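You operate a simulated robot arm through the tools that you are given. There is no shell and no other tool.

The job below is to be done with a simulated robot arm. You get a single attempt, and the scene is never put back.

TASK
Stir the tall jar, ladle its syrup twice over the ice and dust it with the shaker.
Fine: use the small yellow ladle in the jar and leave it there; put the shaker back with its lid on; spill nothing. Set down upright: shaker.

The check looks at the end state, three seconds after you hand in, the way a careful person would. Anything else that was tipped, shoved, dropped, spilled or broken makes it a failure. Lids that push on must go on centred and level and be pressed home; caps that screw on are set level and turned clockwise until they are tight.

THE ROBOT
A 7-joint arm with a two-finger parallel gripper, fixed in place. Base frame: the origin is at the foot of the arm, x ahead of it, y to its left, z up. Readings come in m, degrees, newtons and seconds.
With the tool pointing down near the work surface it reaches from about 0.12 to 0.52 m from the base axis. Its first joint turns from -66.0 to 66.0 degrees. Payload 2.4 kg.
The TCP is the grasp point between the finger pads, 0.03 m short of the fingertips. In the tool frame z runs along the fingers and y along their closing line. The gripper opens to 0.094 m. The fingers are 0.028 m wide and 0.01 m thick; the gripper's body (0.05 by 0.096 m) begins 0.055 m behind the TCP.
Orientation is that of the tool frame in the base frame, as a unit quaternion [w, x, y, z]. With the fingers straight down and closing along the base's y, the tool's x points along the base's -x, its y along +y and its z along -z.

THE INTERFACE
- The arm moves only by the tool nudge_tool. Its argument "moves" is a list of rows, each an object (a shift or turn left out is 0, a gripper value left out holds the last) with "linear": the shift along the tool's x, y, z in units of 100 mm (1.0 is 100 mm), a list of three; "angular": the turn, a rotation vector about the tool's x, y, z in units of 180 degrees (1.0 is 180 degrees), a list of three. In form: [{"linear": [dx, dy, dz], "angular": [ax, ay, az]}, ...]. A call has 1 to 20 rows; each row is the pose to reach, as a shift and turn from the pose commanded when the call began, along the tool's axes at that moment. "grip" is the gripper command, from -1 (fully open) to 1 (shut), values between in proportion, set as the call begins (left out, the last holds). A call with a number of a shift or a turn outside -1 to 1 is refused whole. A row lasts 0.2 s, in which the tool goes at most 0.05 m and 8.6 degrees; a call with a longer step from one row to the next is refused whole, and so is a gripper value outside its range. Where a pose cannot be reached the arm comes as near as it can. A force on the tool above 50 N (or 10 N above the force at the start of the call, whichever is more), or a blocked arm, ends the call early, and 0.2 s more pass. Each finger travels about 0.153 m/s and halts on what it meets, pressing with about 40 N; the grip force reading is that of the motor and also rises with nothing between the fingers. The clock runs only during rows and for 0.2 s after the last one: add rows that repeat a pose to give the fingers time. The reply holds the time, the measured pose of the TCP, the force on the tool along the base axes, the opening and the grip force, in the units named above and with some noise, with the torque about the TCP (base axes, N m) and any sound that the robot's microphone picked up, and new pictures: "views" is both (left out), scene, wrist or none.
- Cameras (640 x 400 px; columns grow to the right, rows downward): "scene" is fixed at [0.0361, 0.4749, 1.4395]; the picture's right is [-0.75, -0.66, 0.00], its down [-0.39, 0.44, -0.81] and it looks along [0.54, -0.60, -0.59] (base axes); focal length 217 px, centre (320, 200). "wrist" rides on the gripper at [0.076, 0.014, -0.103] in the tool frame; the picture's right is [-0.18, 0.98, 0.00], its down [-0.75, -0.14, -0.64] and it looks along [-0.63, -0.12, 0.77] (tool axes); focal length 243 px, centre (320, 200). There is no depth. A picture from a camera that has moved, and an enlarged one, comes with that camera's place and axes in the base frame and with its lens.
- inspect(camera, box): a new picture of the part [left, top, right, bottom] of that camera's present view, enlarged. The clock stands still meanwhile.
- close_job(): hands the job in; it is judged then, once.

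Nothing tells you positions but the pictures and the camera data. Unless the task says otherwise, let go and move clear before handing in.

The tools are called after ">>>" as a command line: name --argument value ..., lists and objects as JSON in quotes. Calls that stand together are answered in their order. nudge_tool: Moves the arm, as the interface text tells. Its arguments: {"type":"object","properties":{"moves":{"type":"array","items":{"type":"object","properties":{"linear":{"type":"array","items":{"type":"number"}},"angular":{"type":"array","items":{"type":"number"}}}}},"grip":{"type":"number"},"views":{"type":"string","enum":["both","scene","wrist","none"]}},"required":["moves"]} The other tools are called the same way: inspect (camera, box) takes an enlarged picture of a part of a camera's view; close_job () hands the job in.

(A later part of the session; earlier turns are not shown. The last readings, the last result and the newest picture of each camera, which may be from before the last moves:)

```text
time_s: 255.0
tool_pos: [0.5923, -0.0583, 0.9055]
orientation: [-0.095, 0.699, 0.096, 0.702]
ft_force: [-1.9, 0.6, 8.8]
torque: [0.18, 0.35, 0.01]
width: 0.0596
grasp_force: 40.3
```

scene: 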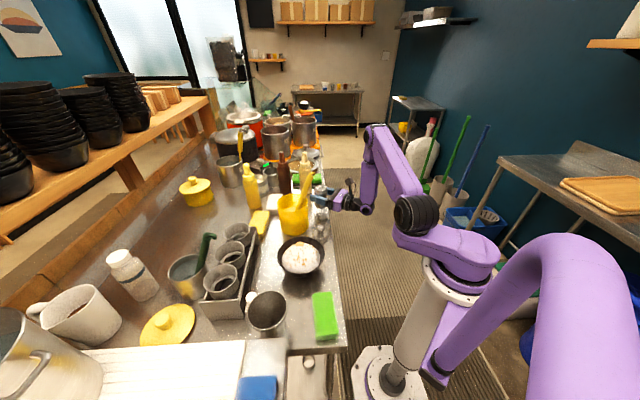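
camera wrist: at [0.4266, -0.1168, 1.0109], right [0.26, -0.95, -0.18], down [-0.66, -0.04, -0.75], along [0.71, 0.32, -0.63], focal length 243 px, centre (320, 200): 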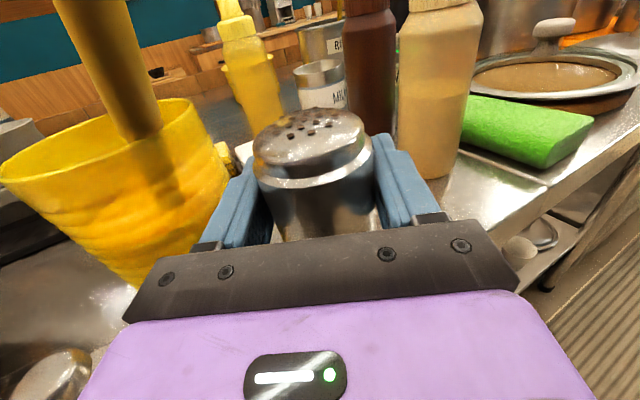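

It's on the table. Opening and backing out along the same line.

>>> nudge_tool --moves '[{"linear": [0, 0, 0]}, {"linear": [0, 0, 0]}, {"linear": [0, 0, 0]}, {"linear": [0, 0, 0]}]' --grip -0.9 --views "wrist"

>>> inspect --camera "wrist" --box '[220, 60, 440, 240]'

```text
time_s: 256.0
tool_pos: [0.5909, -0.0571, 0.9042]
orientation: [-0.095, 0.7, 0.096, 0.701]
ft_force: [0.0, 0.9, 0.0]
torque: [0.01, 0.01, -0.02]
width: 0.0893
grasp_force: 0.0
camera wrist: at [0.4957, -0.0985, 0.9809], right [0.26, -0.95, -0.18], down [-0.66, -0.04, -0.75], along [0.71, 0.32, -0.63], focal length 243 px, centre (320, 200)
```

wrist: 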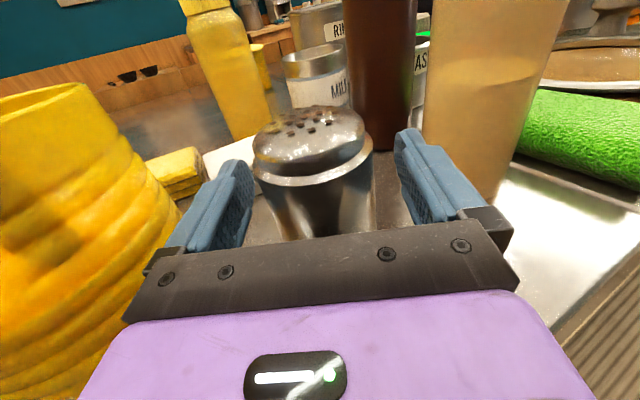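

```text
2.22 times, centred on (330, 150) of wrist
camera zoom: at [0.4957, -0.0985, 0.9809], right [0.26, -0.95, -0.18], down [-0.66, -0.04, -0.75], along [0.71, 0.32, -0.63], focal length 539 px, centre (298, 311)
```

zoom: 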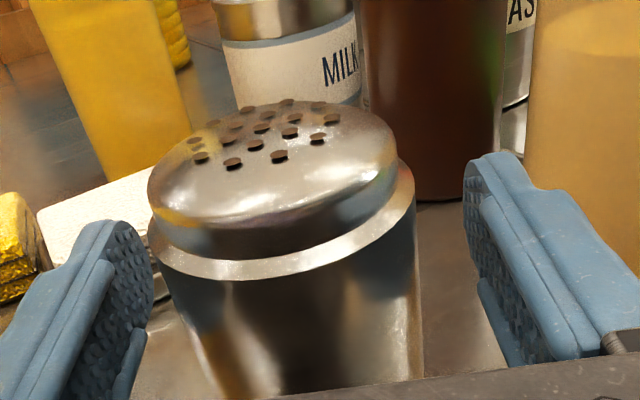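

The shaker stands upright at its old place, axis about (0.590, -0.058). Backing out to fetch the lid.

>>> nudge_tool --moves '[{"linear": [0, 0, -0.1]}, {"linear": [0, 0, -0.3]}, {"linear": [0, 0, -0.55]}, {"linear": [0, 0, -0.8]}, {"linear": [0, 0, -1.0]}]' --grip -0.9 --views "none"

>>> nudge_tool --moves '[{"linear": [0.2, 0, -0.15]}, {"linear": [0.45, 0, -0.3]}, {"linear": [0.7, 0, -0.3]}, {"linear": [0.9, 0, -0.3]}]' --grip 0.0 --views "both"

>>> inspect --camera "wrist" --box '[270, 110, 400, 240]'

>>> inspect --camera "scene" --box '[256, 160, 356, 275]'

```text
time_s: 257.2
tool_pos: [0.4942, -0.0836, 0.9043]
orientation: [-0.096, 0.7, 0.096, 0.701]
ft_force: [0.3, 0.3, 0.1]
torque: [-0.02, -0.02, 0.01]
width: 0.0892
grasp_force: 0.2
```

```text
time_s: 258.2
tool_pos: [0.4652, -0.0915, 0.9943]
orientation: [-0.096, 0.7, 0.098, 0.701]
ft_force: [0.6, 0.2, -0.2]
torque: [-0.02, -0.02, 0.03]
width: 0.0469
grasp_force: 0.1
camera wrist: at [0.3702, -0.1329, 1.0713], right [0.26, -0.95, -0.18], down [-0.66, -0.04, -0.75], along [0.71, 0.32, -0.63], focal length 243 px, centre (320, 200)
```

scene: 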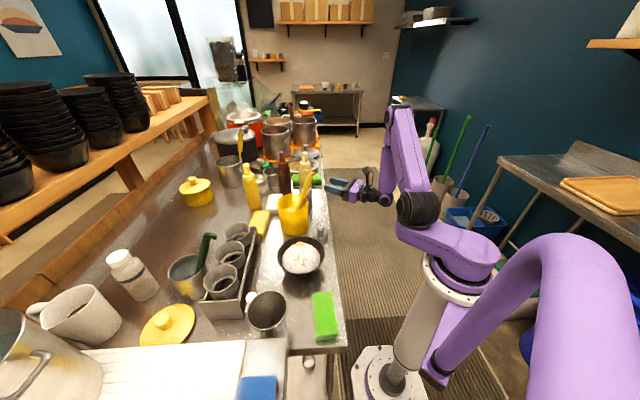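
wrist: 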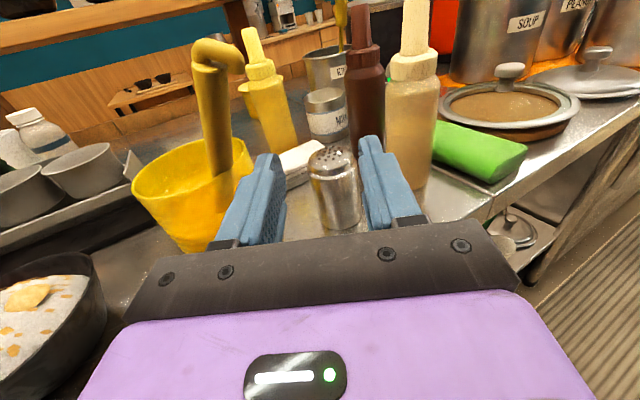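

```text
3.08 times, centred on (335, 175) of wrist
camera zoom: at [0.3702, -0.1329, 1.0713], right [0.26, -0.95, -0.18], down [-0.66, -0.04, -0.75], along [0.71, 0.32, -0.63], focal length 746 px, centre (274, 277)
```

zoom: 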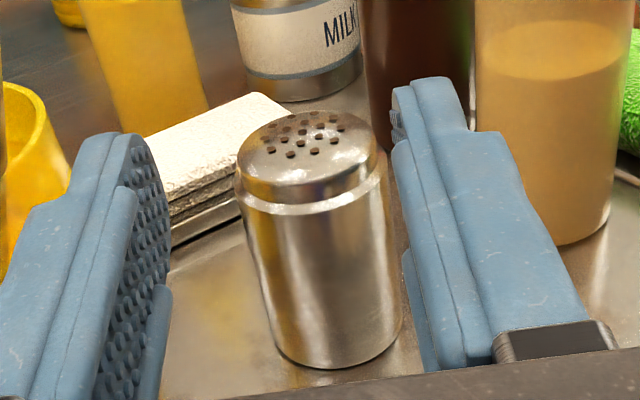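

```text
3.48 times, centred on (306, 218) of scene
camera zoom: at [0.0361, 0.4749, 1.4395], right [-0.75, -0.66, 0.0], down [-0.39, 0.44, -0.81], along [0.54, -0.6, -0.59], focal length 754 px, centre (369, 139)
```

zoom: 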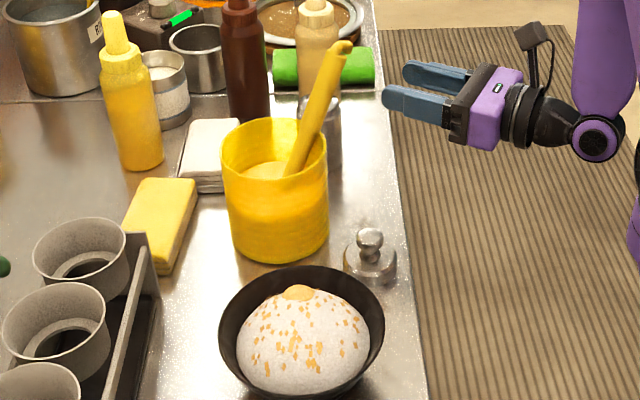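

Everything looks in order: lid on the table at about (0.421, 0.045), shaker upright. Moving to the lid.

>>> nudge_tool --moves '[{"linear": [0, -0.2, -0.03], "angular": [-0.01, 0, 0]}, {"linear": [0, -0.45, -0.03], "angular": [-0.02, 0, 0]}, {"linear": [0, -0.691, 0.0], "angular": [-0.03, 0, 0]}, {"linear": [0, -0.691, 0.0], "angular": [-0.03, 0, 0]}]' --views "none"

>>> nudge_tool --moves '[{"linear": [0, -0.2, 0.0], "angular": [-0.01, -0.01, 0]}, {"linear": [0, -0.45, 0.0], "angular": [-0.02, -0.02, 0]}, {"linear": [0, -0.68, -0.02], "angular": [-0.03, -0.028, 0]}, {"linear": [0, -0.68, -0.02], "angular": [-0.03, -0.028, 0]}]' --views "both"

>>> inspect --camera "wrist" --box '[220, 60, 440, 260]'

>>> inspect --camera "scene" --box '[286, 190, 356, 250]'

```text
time_s: 259.2
tool_pos: [0.4467, -0.0256, 0.9938]
orientation: [-0.062, 0.704, 0.064, 0.705]
ft_force: [-0.8, -0.2, -0.1]
torque: [0.01, -0.05, 0.01]
width: 0.0471
grasp_force: 0.1
```

```text
time_s: 260.2
tool_pos: [0.4342, 0.0409, 0.9948]
orientation: [-0.025, 0.737, 0.032, 0.675]
ft_force: [0.5, -0.6, 0.1]
torque: [0.02, 0.02, -0.04]
width: 0.0471
grasp_force: 0.2
camera wrist: at [0.339, 0.0194, 1.0801], right [0.06, -0.98, -0.18], down [-0.71, 0.08, -0.7], along [0.7, 0.17, -0.7], focal length 243 px, centre (320, 200)
```

scene: 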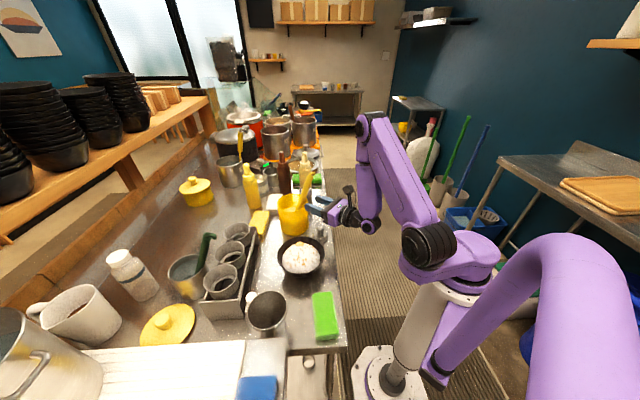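
wrist: 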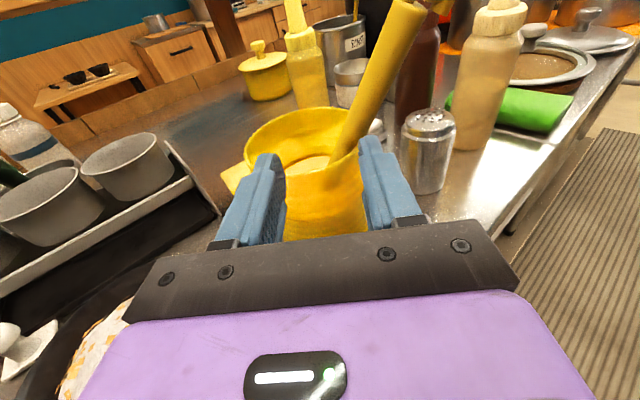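

```text
2.00 times, centred on (330, 160) of wrist
camera zoom: at [0.339, 0.0194, 1.0801], right [0.06, -0.98, -0.18], down [-0.71, 0.08, -0.7], along [0.7, 0.17, -0.7], focal length 485 px, centre (300, 280)
```

zoom: 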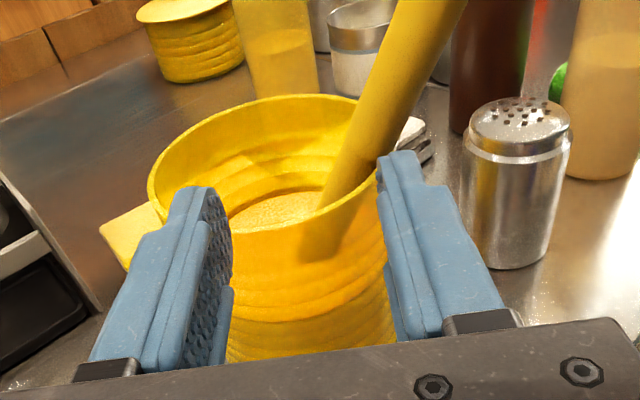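

```text
6.67 times, centred on (321, 220) of scene
camera zoom: at [0.0361, 0.4749, 1.4395], right [-0.75, -0.66, 0.0], down [-0.39, 0.44, -0.81], along [0.54, -0.6, -0.59], focal length 1446 px, centre (313, 67)
```

zoom: 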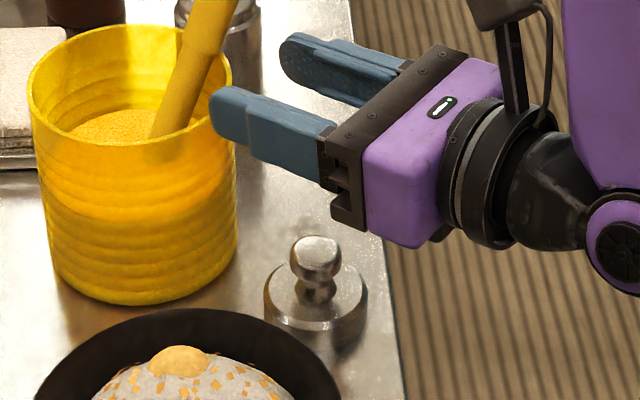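

The lid's axis is near (0.418, 0.044). I'll shift slightly and come straight down around its knob.

>>> nudge_tool --moves '[{"linear": [-0.15, -0.048, -0.06]}, {"linear": [-0.3, -0.048, -0.055]}, {"linear": [-0.45, -0.048, -0.05]}, {"linear": [-0.607, -0.048, -0.045]}, {"linear": [-0.607, -0.048, -0.045]}]' --views "both"

>>> inspect --camera "wrist" --box '[220, 60, 440, 260]'

>>> inspect --camera "scene" --box '[286, 190, 356, 250]'

```text
time_s: 261.4
tool_pos: [0.4227, 0.045, 0.9344]
orientation: [-0.026, 0.737, 0.033, 0.675]
ft_force: [-0.3, -0.2, -0.5]
torque: [0.02, -0.01, 0.02]
width: 0.047
grasp_force: 0.1
camera wrist: at [0.3282, 0.0235, 1.0191], right [0.07, -0.98, -0.18], down [-0.71, 0.08, -0.7], along [0.7, 0.17, -0.7], focal length 243 px, centre (320, 200)
```

scene: 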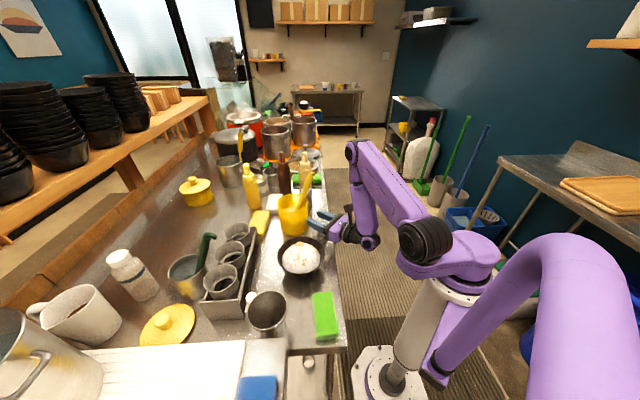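
wrist: 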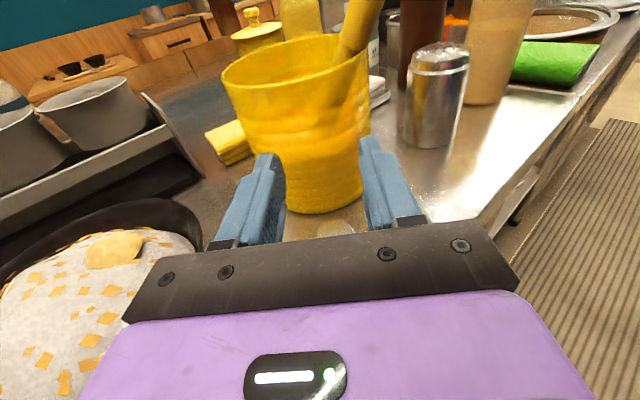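

```text
2.00 times, centred on (330, 160) of wrist
camera zoom: at [0.3282, 0.0235, 1.0191], right [0.07, -0.98, -0.18], down [-0.71, 0.08, -0.7], along [0.7, 0.17, -0.7], focal length 485 px, centre (300, 280)
```

zoom: 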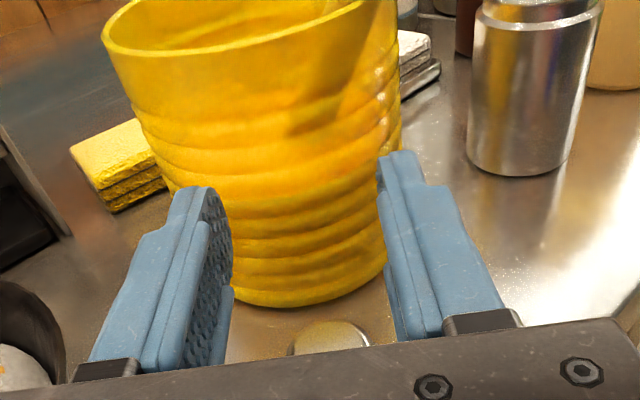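

```text
6.67 times, centred on (321, 220) of scene
camera zoom: at [0.0361, 0.4749, 1.4395], right [-0.75, -0.66, 0.0], down [-0.39, 0.44, -0.81], along [0.54, -0.6, -0.59], focal length 1446 px, centre (313, 67)
```

zoom: 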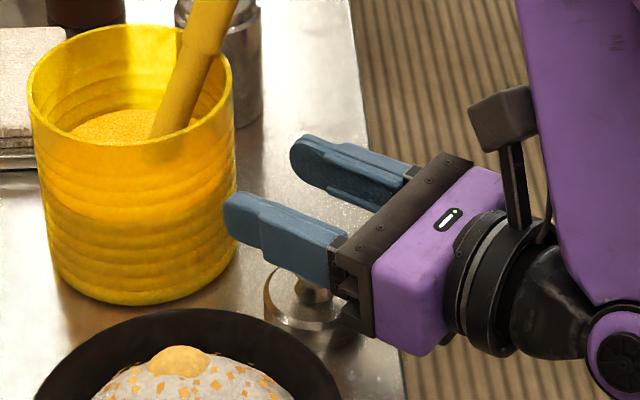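

The knob is right below the fingers' middle. Lowering the last 4 cm.

>>> nudge_tool --moves '[{"linear": [-0.12, 0.005, 0.012]}, {"linear": [-0.25, 0.01, 0.025]}, {"linear": [-0.36, 0.01, 0.038]}, {"linear": [-0.415, 0.01, 0.045]}, {"linear": [-0.415, 0.01, 0.045]}]' --views "wrist"

>>> inspect --camera "wrist" --box '[220, 60, 440, 240]'

>>> inspect --camera "scene" --box '[286, 190, 356, 250]'

```text
time_s: 262.6
tool_pos: [0.4244, 0.0431, 0.8921]
orientation: [-0.027, 0.737, 0.033, 0.675]
ft_force: [0.4, -0.3, 0.4]
torque: [-0.02, 0.02, -0.04]
width: 0.0472
grasp_force: 0.0
camera wrist: at [0.3295, 0.022, 0.9774], right [0.07, -0.98, -0.18], down [-0.71, 0.08, -0.7], along [0.7, 0.17, -0.7], focal length 243 px, centre (320, 200)
```

wrist: 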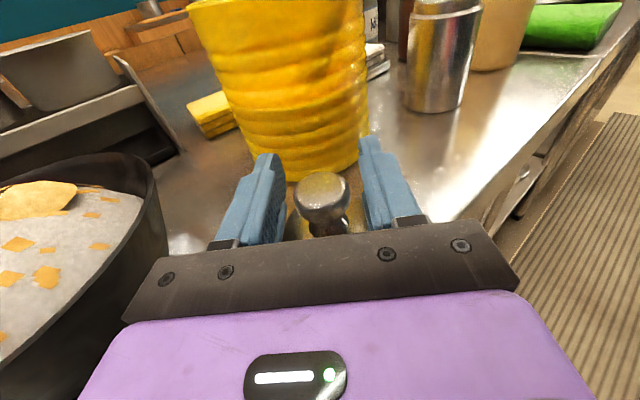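

```text
2.22 times, centred on (330, 150) of wrist
camera zoom: at [0.3295, 0.022, 0.9774], right [0.07, -0.98, -0.18], down [-0.71, 0.08, -0.7], along [0.7, 0.17, -0.7], focal length 539 px, centre (298, 311)
```

zoom: 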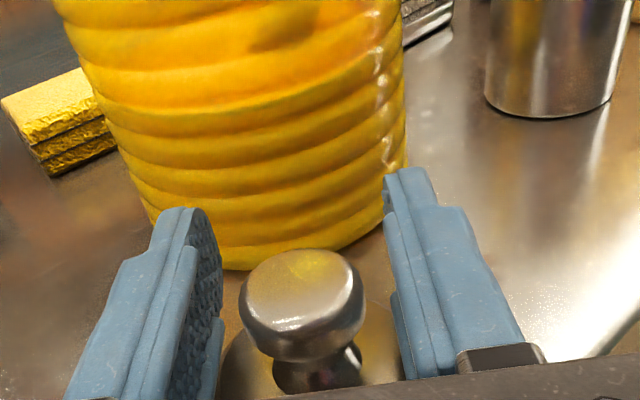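

```text
6.67 times, centred on (321, 220) of scene
camera zoom: at [0.0361, 0.4749, 1.4395], right [-0.75, -0.66, 0.0], down [-0.39, 0.44, -0.81], along [0.54, -0.6, -0.59], focal length 1446 px, centre (313, 67)
```

zoom: 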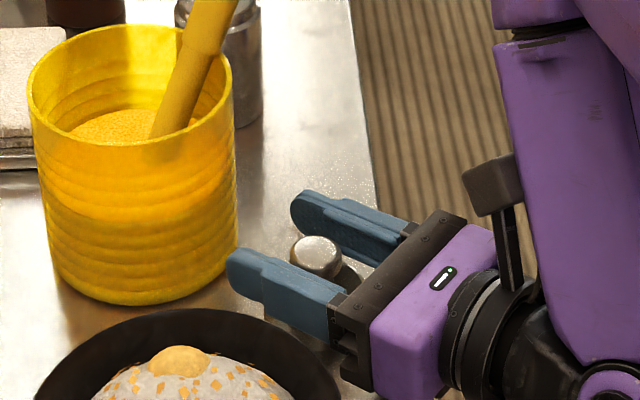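

The knob is between the pads. Closing on it.

>>> nudge_tool --moves '[{"linear": [0, 0, 0]}, {"linear": [0, 0, 0]}, {"linear": [0, 0, 0]}, {"linear": [0, 0, 0]}]' --grip 1 --views "none"

>>> nudge_tool --moves '[{"linear": [0.1, 0, -0.009]}, {"linear": [0.25, 0, -0.022]}, {"linear": [0.45, 0, -0.04]}, {"linear": [0.65, 0, -0.058]}, {"linear": [0.85, 0, -0.075]}, {"linear": [1.0, 0, -0.089]}]' --views "both"

>>> inspect --camera "scene" --box '[276, 170, 366, 250]'

>>> inspect --camera "wrist" --box '[220, 60, 440, 240]'

```text
time_s: 263.6
tool_pos: [0.424, 0.0441, 0.8928]
orientation: [-0.026, 0.736, 0.032, 0.675]
ft_force: [-0.4, -0.7, 0.1]
torque: [0.01, -0.01, -0.02]
width: 0.0265
grasp_force: 40.6
```

```text
time_s: 265.0
tool_pos: [0.4232, 0.0442, 0.9929]
orientation: [-0.026, 0.737, 0.032, 0.675]
ft_force: [0.9, -0.3, -0.2]
torque: [-0.03, -0.01, -0.02]
width: 0.0267
grasp_force: 40.6
camera wrist: at [0.329, 0.0224, 1.0786], right [0.07, -0.98, -0.18], down [-0.71, 0.08, -0.7], along [0.7, 0.17, -0.7], focal length 243 px, centre (320, 200)
```

scene: 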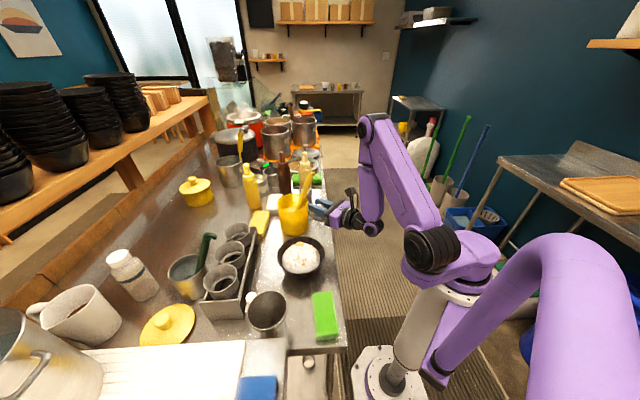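
wrist: 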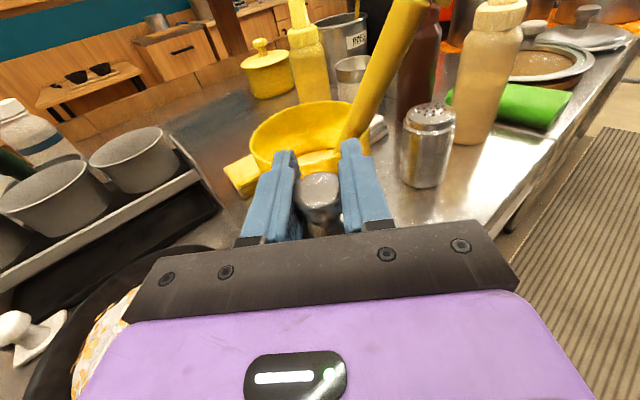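

```text
5.00 times, centred on (321, 210) of scene
camera zoom: at [0.0361, 0.4749, 1.4395], right [-0.75, -0.66, 0.0], down [-0.39, 0.44, -0.81], along [0.54, -0.6, -0.59], focal length 1084 px, centre (315, 150)
```

zoom: 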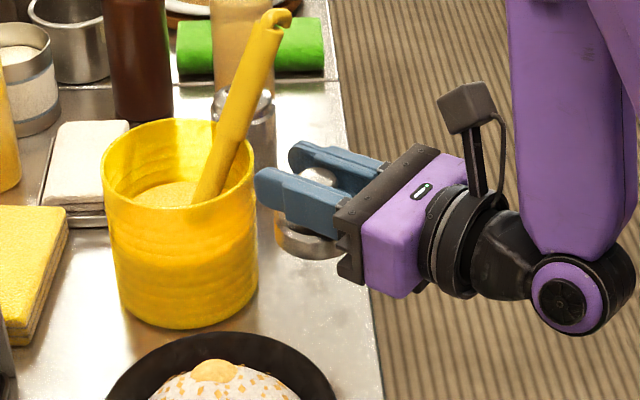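

```text
2.22 times, centred on (330, 150) of wrist
camera zoom: at [0.329, 0.0224, 1.0786], right [0.07, -0.98, -0.18], down [-0.71, 0.08, -0.7], along [0.7, 0.17, -0.7], focal length 539 px, centre (298, 311)
```

zoom: 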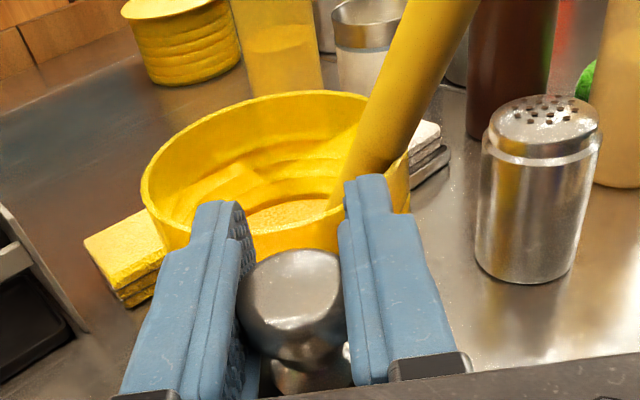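

The lid is lifted, level. I'll carry it back to the right side, yawing about the vertical only, and line up with the shaker at a slightly larger yaw to stay clear of the ladle's hook.

>>> nudge_tool --moves '[{"linear": [0.02, 0.24, 0.05], "angular": [0.011, 0, -0.001]}, {"linear": [0.05, 0.48, 0.11], "angular": [0.022, 0, -0.002]}, {"linear": [0.071, 0.715, 0.172], "angular": [0.0332, 0.0002, -0.0029]}, {"linear": [0.071, 0.715, 0.172], "angular": [0.0332, 0.0002, -0.0029]}]' --views "none"

```text
time_s: 266.0
tool_pos: [0.4475, -0.0245, 0.9991]
orientation: [-0.062, 0.733, 0.071, 0.673]
ft_force: [0.8, 0.1, -0.2]
torque: [0.02, -0.01, -0.02]
width: 0.0264
grasp_force: 40.0
```

>>> nudge_tool --moves '[{"linear": [0, 0.25, -0.02], "angular": [0.015, 0, -0.001]}, {"linear": [0, 0.5, 0.0], "angular": [0.031, 0, -0.003]}, {"linear": [0.002, 0.7, 0.03], "angular": [0.047, 0, -0.004]}, {"linear": [0.002, 0.844, 0.073], "angular": [0.0619, 0.0003, -0.0053]}, {"linear": [0.002, 0.844, 0.073], "angular": [0.0619, 0.0003, -0.0053]}]' --views "both"

>>> inspect --camera "wrist" --box '[220, 60, 440, 240]'

>>> inspect --camera "scene" --box '[266, 150, 366, 230]'

```text
time_s: 267.2
tool_pos: [0.4706, -0.1072, 0.9983]
orientation: [-0.127, 0.723, 0.142, 0.664]
ft_force: [-0.3, 0.4, -0.8]
torque: [0.0, 0.0, -0.01]
width: 0.0266
grasp_force: 39.8
camera wrist: at [0.3866, -0.1558, 1.0843], right [0.35, -0.92, -0.18], down [-0.71, -0.14, -0.7], along [0.61, 0.37, -0.7], focal length 243 px, centre (320, 200)
```

scene: 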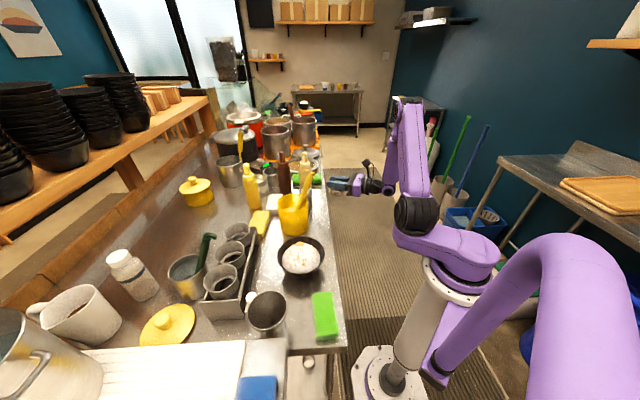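
wrist: 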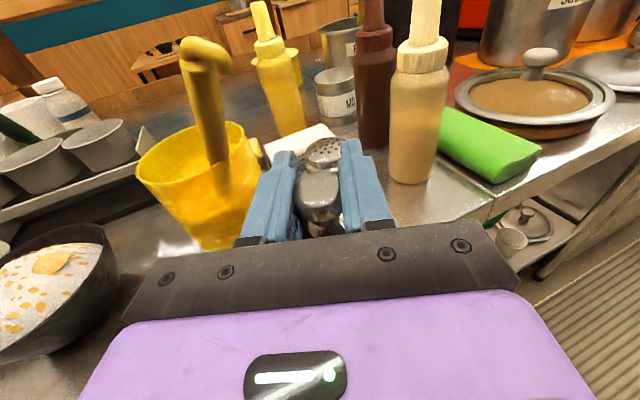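

```text
2.22 times, centred on (330, 150) of wrist
camera zoom: at [0.3866, -0.1558, 1.0843], right [0.35, -0.92, -0.18], down [-0.71, -0.14, -0.7], along [0.61, 0.37, -0.7], focal length 539 px, centre (298, 311)
```

zoom: 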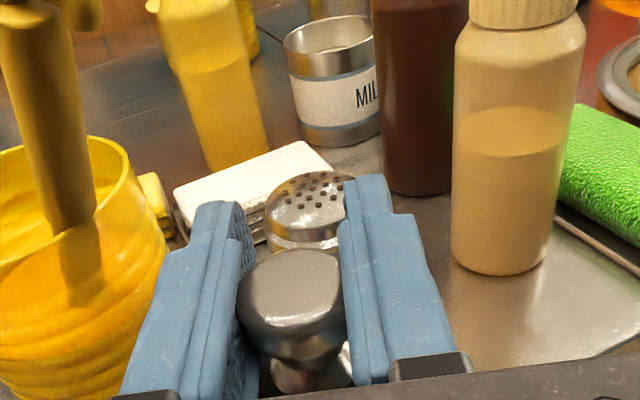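

```text
5.00 times, centred on (316, 190) of scene
camera zoom: at [0.0362, 0.4749, 1.4395], right [-0.75, -0.66, 0.0], down [-0.39, 0.44, -0.81], along [0.54, -0.6, -0.59], focal length 1084 px, centre (340, 250)
```

zoom: 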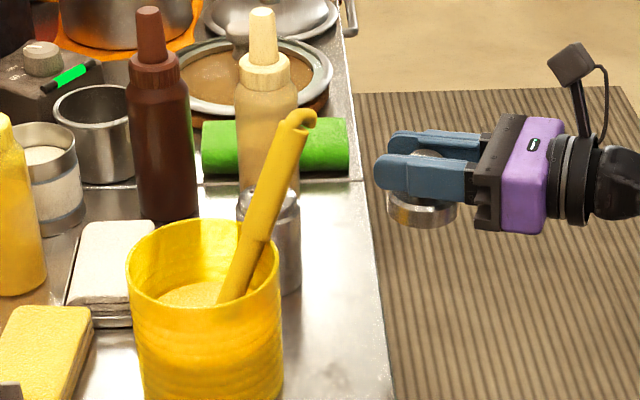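

Reached cleanly with the lid level and the shaker's top visible ahead. I'll take precise measurements of the lid and shaker from the scene camera for alignment.

>>> inspect --camera "scene" --box '[286, 168, 326, 203]'

>>> inspect --camera "scene" --box '[316, 160, 356, 195]'

>>> inspect --camera "wrist" --box '[290, 125, 360, 185]'

```text
11.43 times, centred on (306, 186) of scene
camera zoom: at [0.0362, 0.4749, 1.4395], right [-0.75, -0.66, 0.0], down [-0.39, 0.44, -0.81], along [0.54, -0.6, -0.59], focal length 2478 px, centre (480, 366)
```

zoom: 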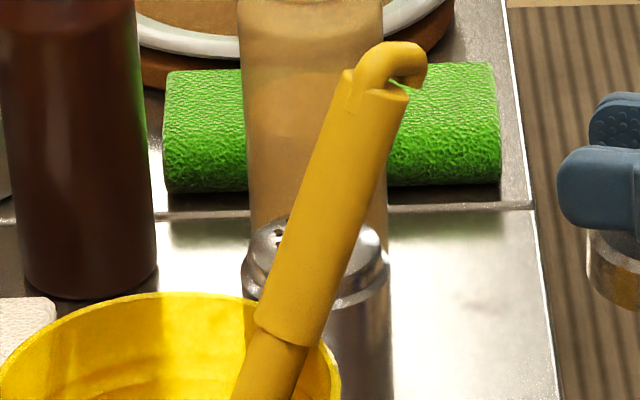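

```text
11.43 times, centred on (336, 178) of scene
camera zoom: at [0.0362, 0.4749, 1.4395], right [-0.75, -0.66, 0.0], down [-0.39, 0.44, -0.81], along [0.54, -0.6, -0.59], focal length 2478 px, centre (137, 457)
```

zoom: 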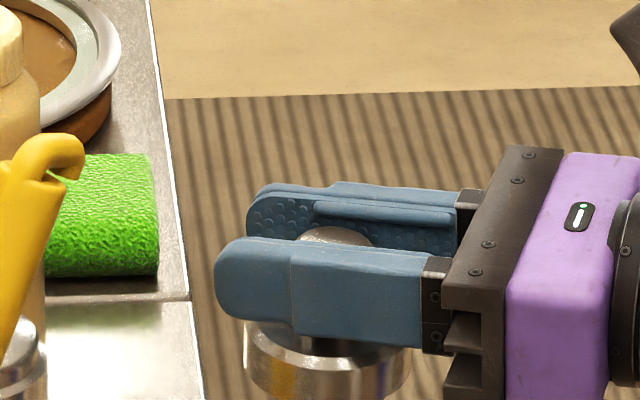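

```text
6.67 times, centred on (325, 155) of wrist
camera zoom: at [0.3866, -0.1558, 1.0843], right [0.35, -0.92, -0.18], down [-0.71, -0.14, -0.7], along [0.61, 0.37, -0.7], focal length 1618 px, centre (287, 500)
```

zoom: 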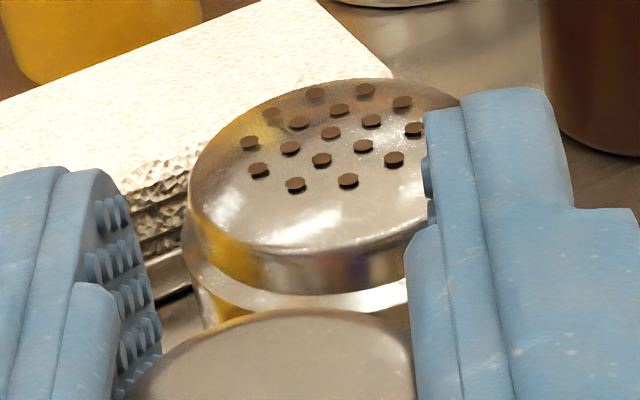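

>>> inspect --camera "scene" --box '[298, 184, 314, 198]'

>>> inspect --camera "scene" --box '[334, 184, 350, 198]'

```text
16.00 times, centred on (306, 191) of scene
camera zoom: at [0.0362, 0.4749, 1.4395], right [-0.75, -0.66, 0.0], down [-0.39, 0.44, -0.81], along [0.54, -0.6, -0.59], focal length 3470 px, centre (544, 344)
```

zoom: 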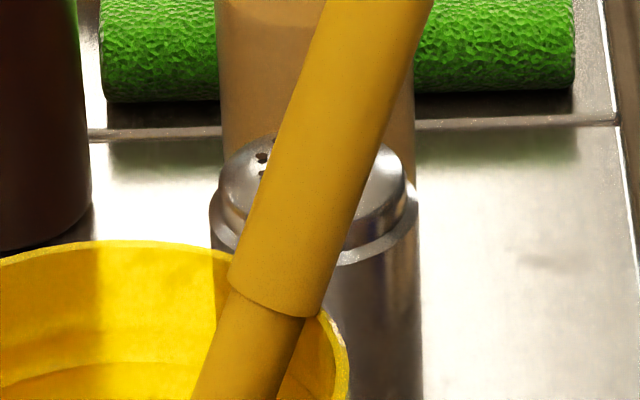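

```text
16.00 times, centred on (342, 191) of scene
camera zoom: at [0.0362, 0.4749, 1.4395], right [-0.75, -0.66, 0.0], down [-0.39, 0.44, -0.81], along [0.54, -0.6, -0.59], focal length 3470 px, centre (-32, 344)
```

zoom: 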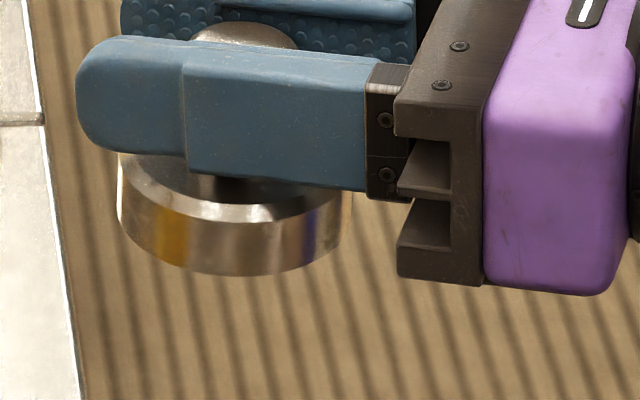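

Measurements say the lid must travel 134 mm forward and about 2 mm left. I'll advance most of the way, level, then check.

>>> nudge_tool --moves '[{"linear": [0.013, 0, 0.15]}, {"linear": [0.026, -0.005, 0.3]}, {"linear": [0.039, -0.01, 0.45]}, {"linear": [0.052, -0.015, 0.6]}, {"linear": [0.065, -0.02, 0.75]}, {"linear": [0.078, -0.02, 0.9]}, {"linear": [0.086, -0.02, 0.996]}, {"linear": [0.086, -0.02, 0.996]}]' --views "both"

>>> inspect --camera "wrist" --box '[250, 120, 390, 240]'

>>> inspect --camera "scene" --box '[286, 163, 336, 203]'

```text
time_s: 269.0
tool_pos: [0.5622, -0.0692, 0.9979]
orientation: [-0.127, 0.723, 0.142, 0.664]
ft_force: [0.4, -0.8, 0.0]
torque: [-0.01, 0.0, -0.02]
width: 0.0265
grasp_force: 40.2
camera wrist: at [0.4786, -0.117, 1.0839], right [0.35, -0.92, -0.18], down [-0.71, -0.14, -0.7], along [0.61, 0.37, -0.7], focal length 243 px, centre (320, 200)
```

scene: 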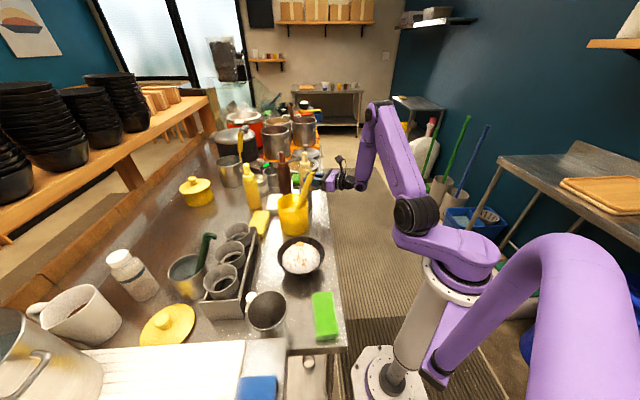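
wrist: 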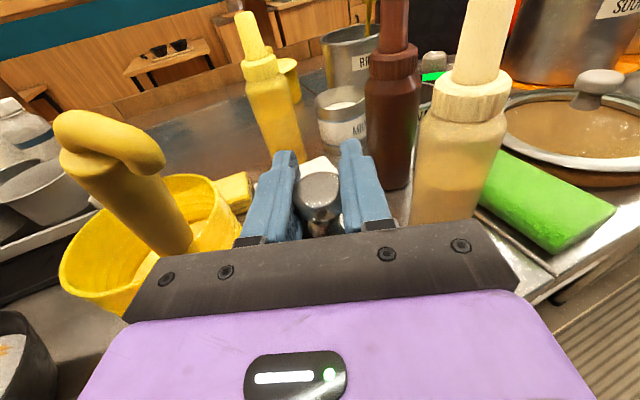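

```text
3.33 times, centred on (320, 180) of wrist
camera zoom: at [0.4786, -0.117, 1.0839], right [0.35, -0.92, -0.18], down [-0.71, -0.14, -0.7], along [0.61, 0.37, -0.7], focal length 809 px, centre (320, 267)
```

zoom: 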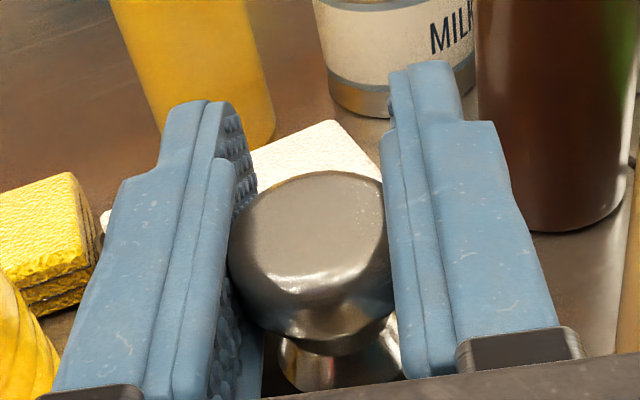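

```text
10.00 times, centred on (311, 183) of scene
camera zoom: at [0.0361, 0.4749, 1.4395], right [-0.75, -0.66, 0.0], down [-0.39, 0.44, -0.81], along [0.54, -0.6, -0.59], focal length 2169 px, centre (410, 370)
```

zoom: 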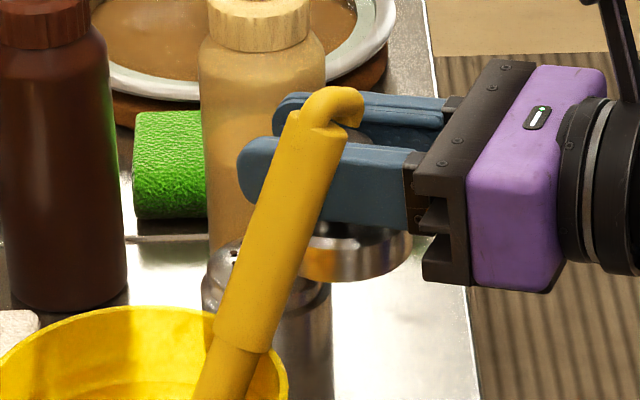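

Consistent: 34 mm remain and the hook stays clear above/left of the hand. Advancing the rest.

>>> nudge_tool --moves '[{"linear": [0.01, 0, 0.12]}, {"linear": [0.02, 0, 0.24]}, {"linear": [0.0294, 0, 0.3417]}, {"linear": [0.0294, 0, 0.3417]}]' --views "both"

>>> inspect --camera "scene" --box '[291, 168, 331, 200]'

>>> inspect --camera "wrist" --box '[220, 120, 420, 240]'

```text
time_s: 270.0
tool_pos: [0.5947, -0.0555, 0.999]
orientation: [-0.126, 0.724, 0.141, 0.664]
ft_force: [-0.4, -0.2, -1.1]
torque: [-0.03, -0.01, -0.01]
width: 0.0263
grasp_force: 39.8
camera wrist: at [0.5109, -0.1038, 1.0838], right [0.35, -0.92, -0.18], down [-0.71, -0.14, -0.7], along [0.61, 0.37, -0.7], focal length 243 px, centre (320, 200)
```

scene: 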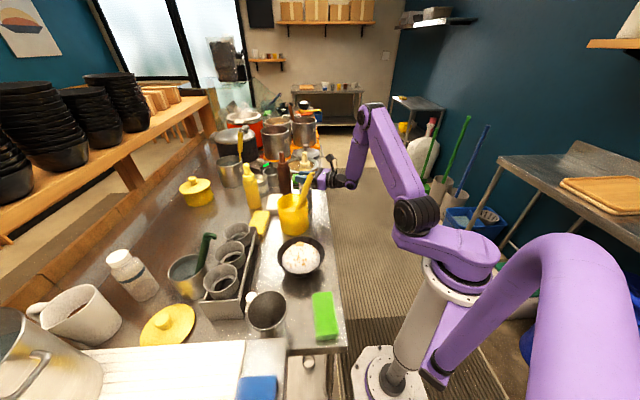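
wrist: 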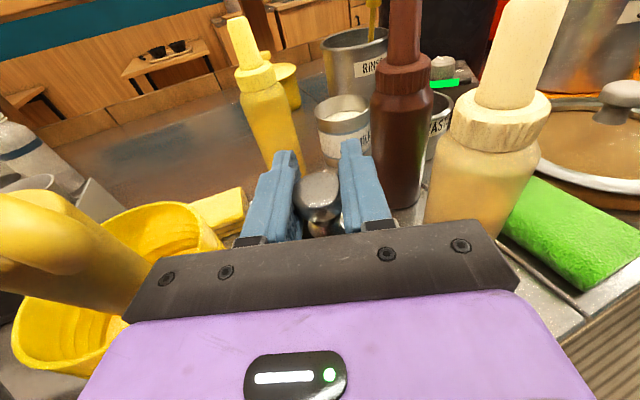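

```text
12.50 times, centred on (311, 184) of scene
camera zoom: at [0.0361, 0.4749, 1.4395], right [-0.75, -0.66, 0.0], down [-0.39, 0.44, -0.81], along [0.54, -0.6, -0.59], focal length 2711 px, centre (432, 400)
```

zoom: 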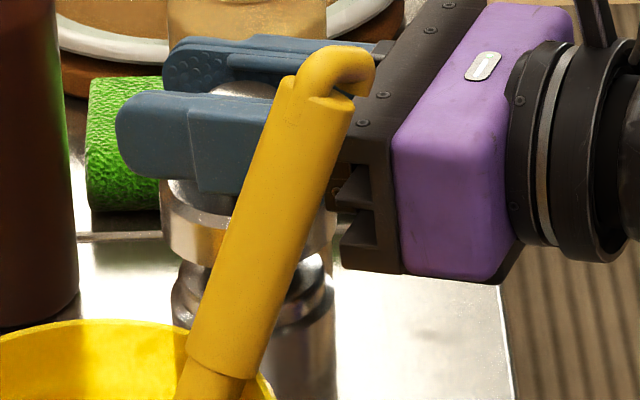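

```text
3.20 times, centred on (320, 180) of wrist
camera zoom: at [0.5109, -0.1038, 1.0838], right [0.35, -0.92, -0.18], down [-0.71, -0.14, -0.7], along [0.61, 0.37, -0.7], focal length 776 px, centre (320, 264)
```

zoom: 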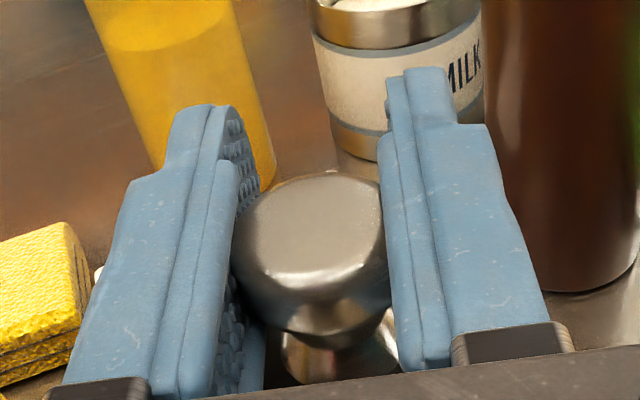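

In the scene view the lid is directly above the shaker (within about a millimetre). Lowering slowly, watching the force.

>>> nudge_tool --moves '[{"linear": [-0.04, 0, 0.003]}, {"linear": [-0.08, 0, 0.007]}, {"linear": [-0.12, 0, 0.01]}, {"linear": [-0.12, 0, 0.01]}]' --views "none"

```text
time_s: 271.0
tool_pos: [0.5955, -0.0549, 0.987]
orientation: [-0.127, 0.723, 0.142, 0.664]
ft_force: [-0.1, 0.1, -0.2]
torque: [0.01, 0.02, -0.03]
width: 0.0268
grasp_force: 39.7
```

>>> nudge_tool --moves '[{"linear": [-0.03, 0, 0.003]}, {"linear": [-0.06, 0, 0.005]}, {"linear": [-0.06, 0, 0.005]}]' --views "none"

>>> inspect --camera "scene" --box '[291, 168, 331, 200]'

```text
time_s: 271.8
tool_pos: [0.5946, -0.056, 0.981]
orientation: [-0.126, 0.723, 0.142, 0.664]
ft_force: [0.1, 0.1, -0.3]
torque: [-0.02, 0.02, 0.02]
width: 0.0266
grasp_force: 40.2
```

```text
12.50 times, centred on (311, 184) of scene
camera zoom: at [0.0361, 0.4749, 1.4395], right [-0.75, -0.66, 0.0], down [-0.39, 0.44, -0.81], along [0.54, -0.6, -0.59], focal length 2711 px, centre (432, 400)
```

zoom: 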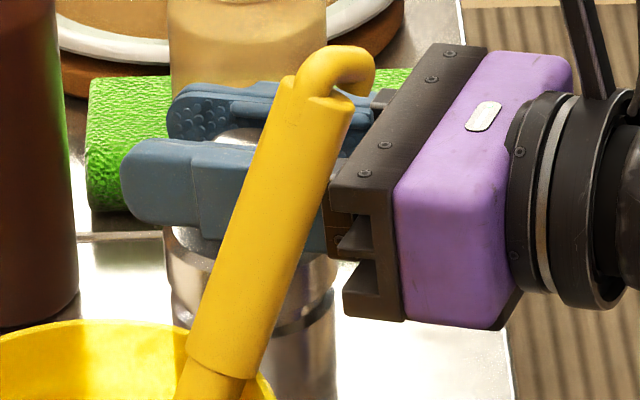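

The dome has entered the lid without any force, edges flush on both sides. Continuing down.

>>> nudge_tool --moves '[{"linear": [-0.03, 0, 0.003]}, {"linear": [-0.04, 0, 0.004]}, {"linear": [-0.04, 0, 0.004]}]' --views "none"

```text
time_s: 272.6
tool_pos: [0.5948, -0.0553, 0.9762]
orientation: [-0.127, 0.723, 0.142, 0.664]
ft_force: [1.1, 0.7, -0.9]
torque: [-0.05, 0.02, 0.01]
width: 0.0262
grasp_force: 40.3
```

>>> nudge_tool --moves '[{"linear": [-0.02, 0, 0.002]}, {"linear": [-0.03, 0, 0.003]}, {"linear": [-0.03, 0, 0.003]}]' --views "none"

```text
time_s: 273.4
tool_pos: [0.596, -0.0547, 0.9735]
orientation: [-0.126, 0.724, 0.142, 0.664]
ft_force: [-0.4, 0.8, -0.1]
torque: [0.03, 0.02, 0.0]
width: 0.0265
grasp_force: 40.4
```

>>> nudge_tool --moves '[{"linear": [-0.015, 0, 0.001]}, {"linear": [-0.02, 0, 0.002]}, {"linear": [-0.02, 0, 0.002]}]' --views "none"

```text
time_s: 274.2
tool_pos: [0.5952, -0.0561, 0.9724]
orientation: [-0.127, 0.723, 0.142, 0.663]
ft_force: [0.4, -0.1, -1.1]
torque: [-0.01, 0.01, 0.01]
width: 0.0264
grasp_force: 39.8
```

>>> nudge_tool --moves '[{"linear": [-0.015, 0, 0.001]}, {"linear": [-0.02, 0, 0.002]}, {"linear": [-0.02, 0, 0.002]}]' --views "none"

>>> inspect --camera "scene" --box '[291, 168, 331, 200]'

```text
time_s: 275.0
tool_pos: [0.594, -0.0553, 0.9704]
orientation: [-0.126, 0.722, 0.143, 0.665]
ft_force: [0.2, -0.9, 17.2]
torque: [0.05, 0.52, 0.01]
width: 0.0265
grasp_force: 39.7
heard: snap
```

```text
12.50 times, centred on (311, 184) of scene
camera zoom: at [0.0358, 0.4749, 1.4395], right [-0.75, -0.66, 0.0], down [-0.39, 0.44, -0.81], along [0.54, -0.6, -0.59], focal length 2711 px, centre (432, 400)
```

zoom: 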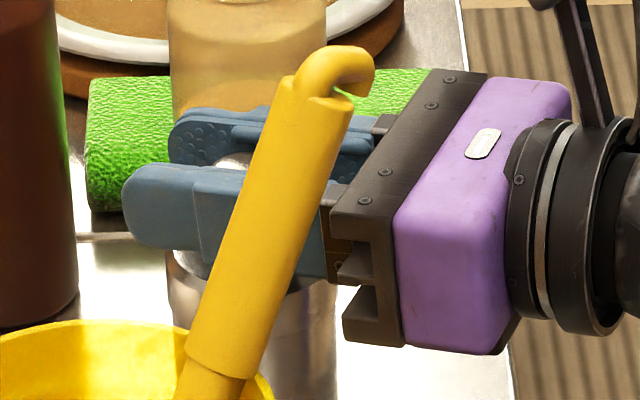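

A snap as it seated at 17 N. I'll press a touch more to be sure it is home, then relax.

>>> nudge_tool --moves '[{"linear": [-0.01, 0, 0]}, {"linear": [-0.015, 0, 0]}, {"linear": [-0.015, 0, 0]}]' --views "none"

```text
time_s: 275.8
tool_pos: [0.5959, -0.0552, 0.9708]
orientation: [-0.126, 0.72, 0.143, 0.668]
ft_force: [4.3, -1.6, 28.9]
torque: [-0.14, 0.29, 0.0]
width: 0.0262
grasp_force: 39.6
```

Pressed to 29 N without further travel: it's home. Unloading, then opening the fingers.

>>> nudge_tool --moves '[{"linear": [0.015, 0, 0]}, {"linear": [0.03, 0, 0]}, {"linear": [0.03, 0, 0]}]' --views "none"

>>> nudge_tool --moves '[{"linear": [0, 0, 0]}, {"linear": [0, 0, 0]}, {"linear": [0, 0, 0]}]' --grip -0.2 --views "both"

>>> inspect --camera "wrist" --box '[220, 60, 440, 240]'

>>> inspect --camera "scene" --box '[291, 168, 331, 200]'

```text
time_s: 276.6
tool_pos: [0.5957, -0.0556, 0.971]
orientation: [-0.128, 0.723, 0.142, 0.664]
ft_force: [3.1, -2.1, 13.3]
torque: [0.11, -0.23, 0.0]
width: 0.0264
grasp_force: 39.8
```

```text
time_s: 277.4
tool_pos: [0.5945, -0.0551, 0.97]
orientation: [-0.127, 0.723, 0.142, 0.664]
ft_force: [-0.4, -0.2, 0.1]
torque: [0.0, 0.01, -0.01]
width: 0.0561
grasp_force: 0.0
camera wrist: at [0.5105, -0.104, 1.0562], right [0.35, -0.92, -0.18], down [-0.71, -0.14, -0.7], along [0.61, 0.37, -0.7], focal length 243 px, centre (320, 200)
```

scene: 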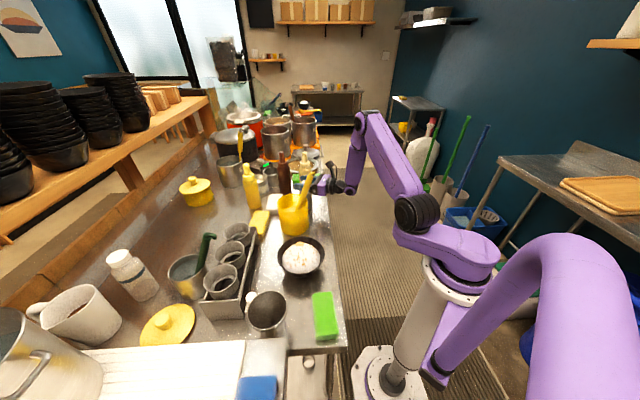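
wrist: 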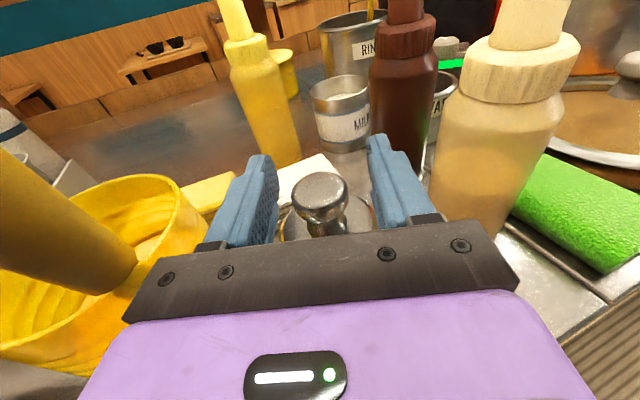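

```text
2.22 times, centred on (330, 150) of wrist
camera zoom: at [0.5105, -0.104, 1.0562], right [0.35, -0.92, -0.18], down [-0.71, -0.14, -0.7], along [0.61, 0.37, -0.7], focal length 539 px, centre (298, 311)
```

zoom: 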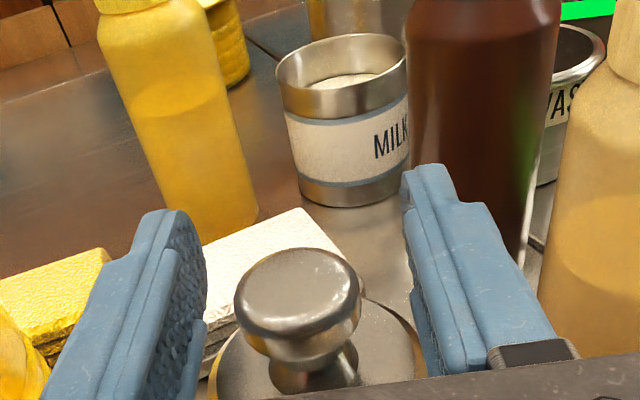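

```text
12.50 times, centred on (311, 184) of scene
camera zoom: at [0.0361, 0.4749, 1.4395], right [-0.75, -0.66, 0.0], down [-0.39, 0.44, -0.81], along [0.54, -0.6, -0.59], focal length 2711 px, centre (432, 400)
```

zoom: 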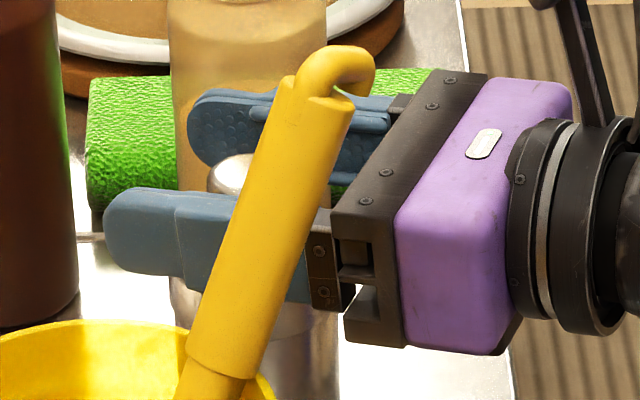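

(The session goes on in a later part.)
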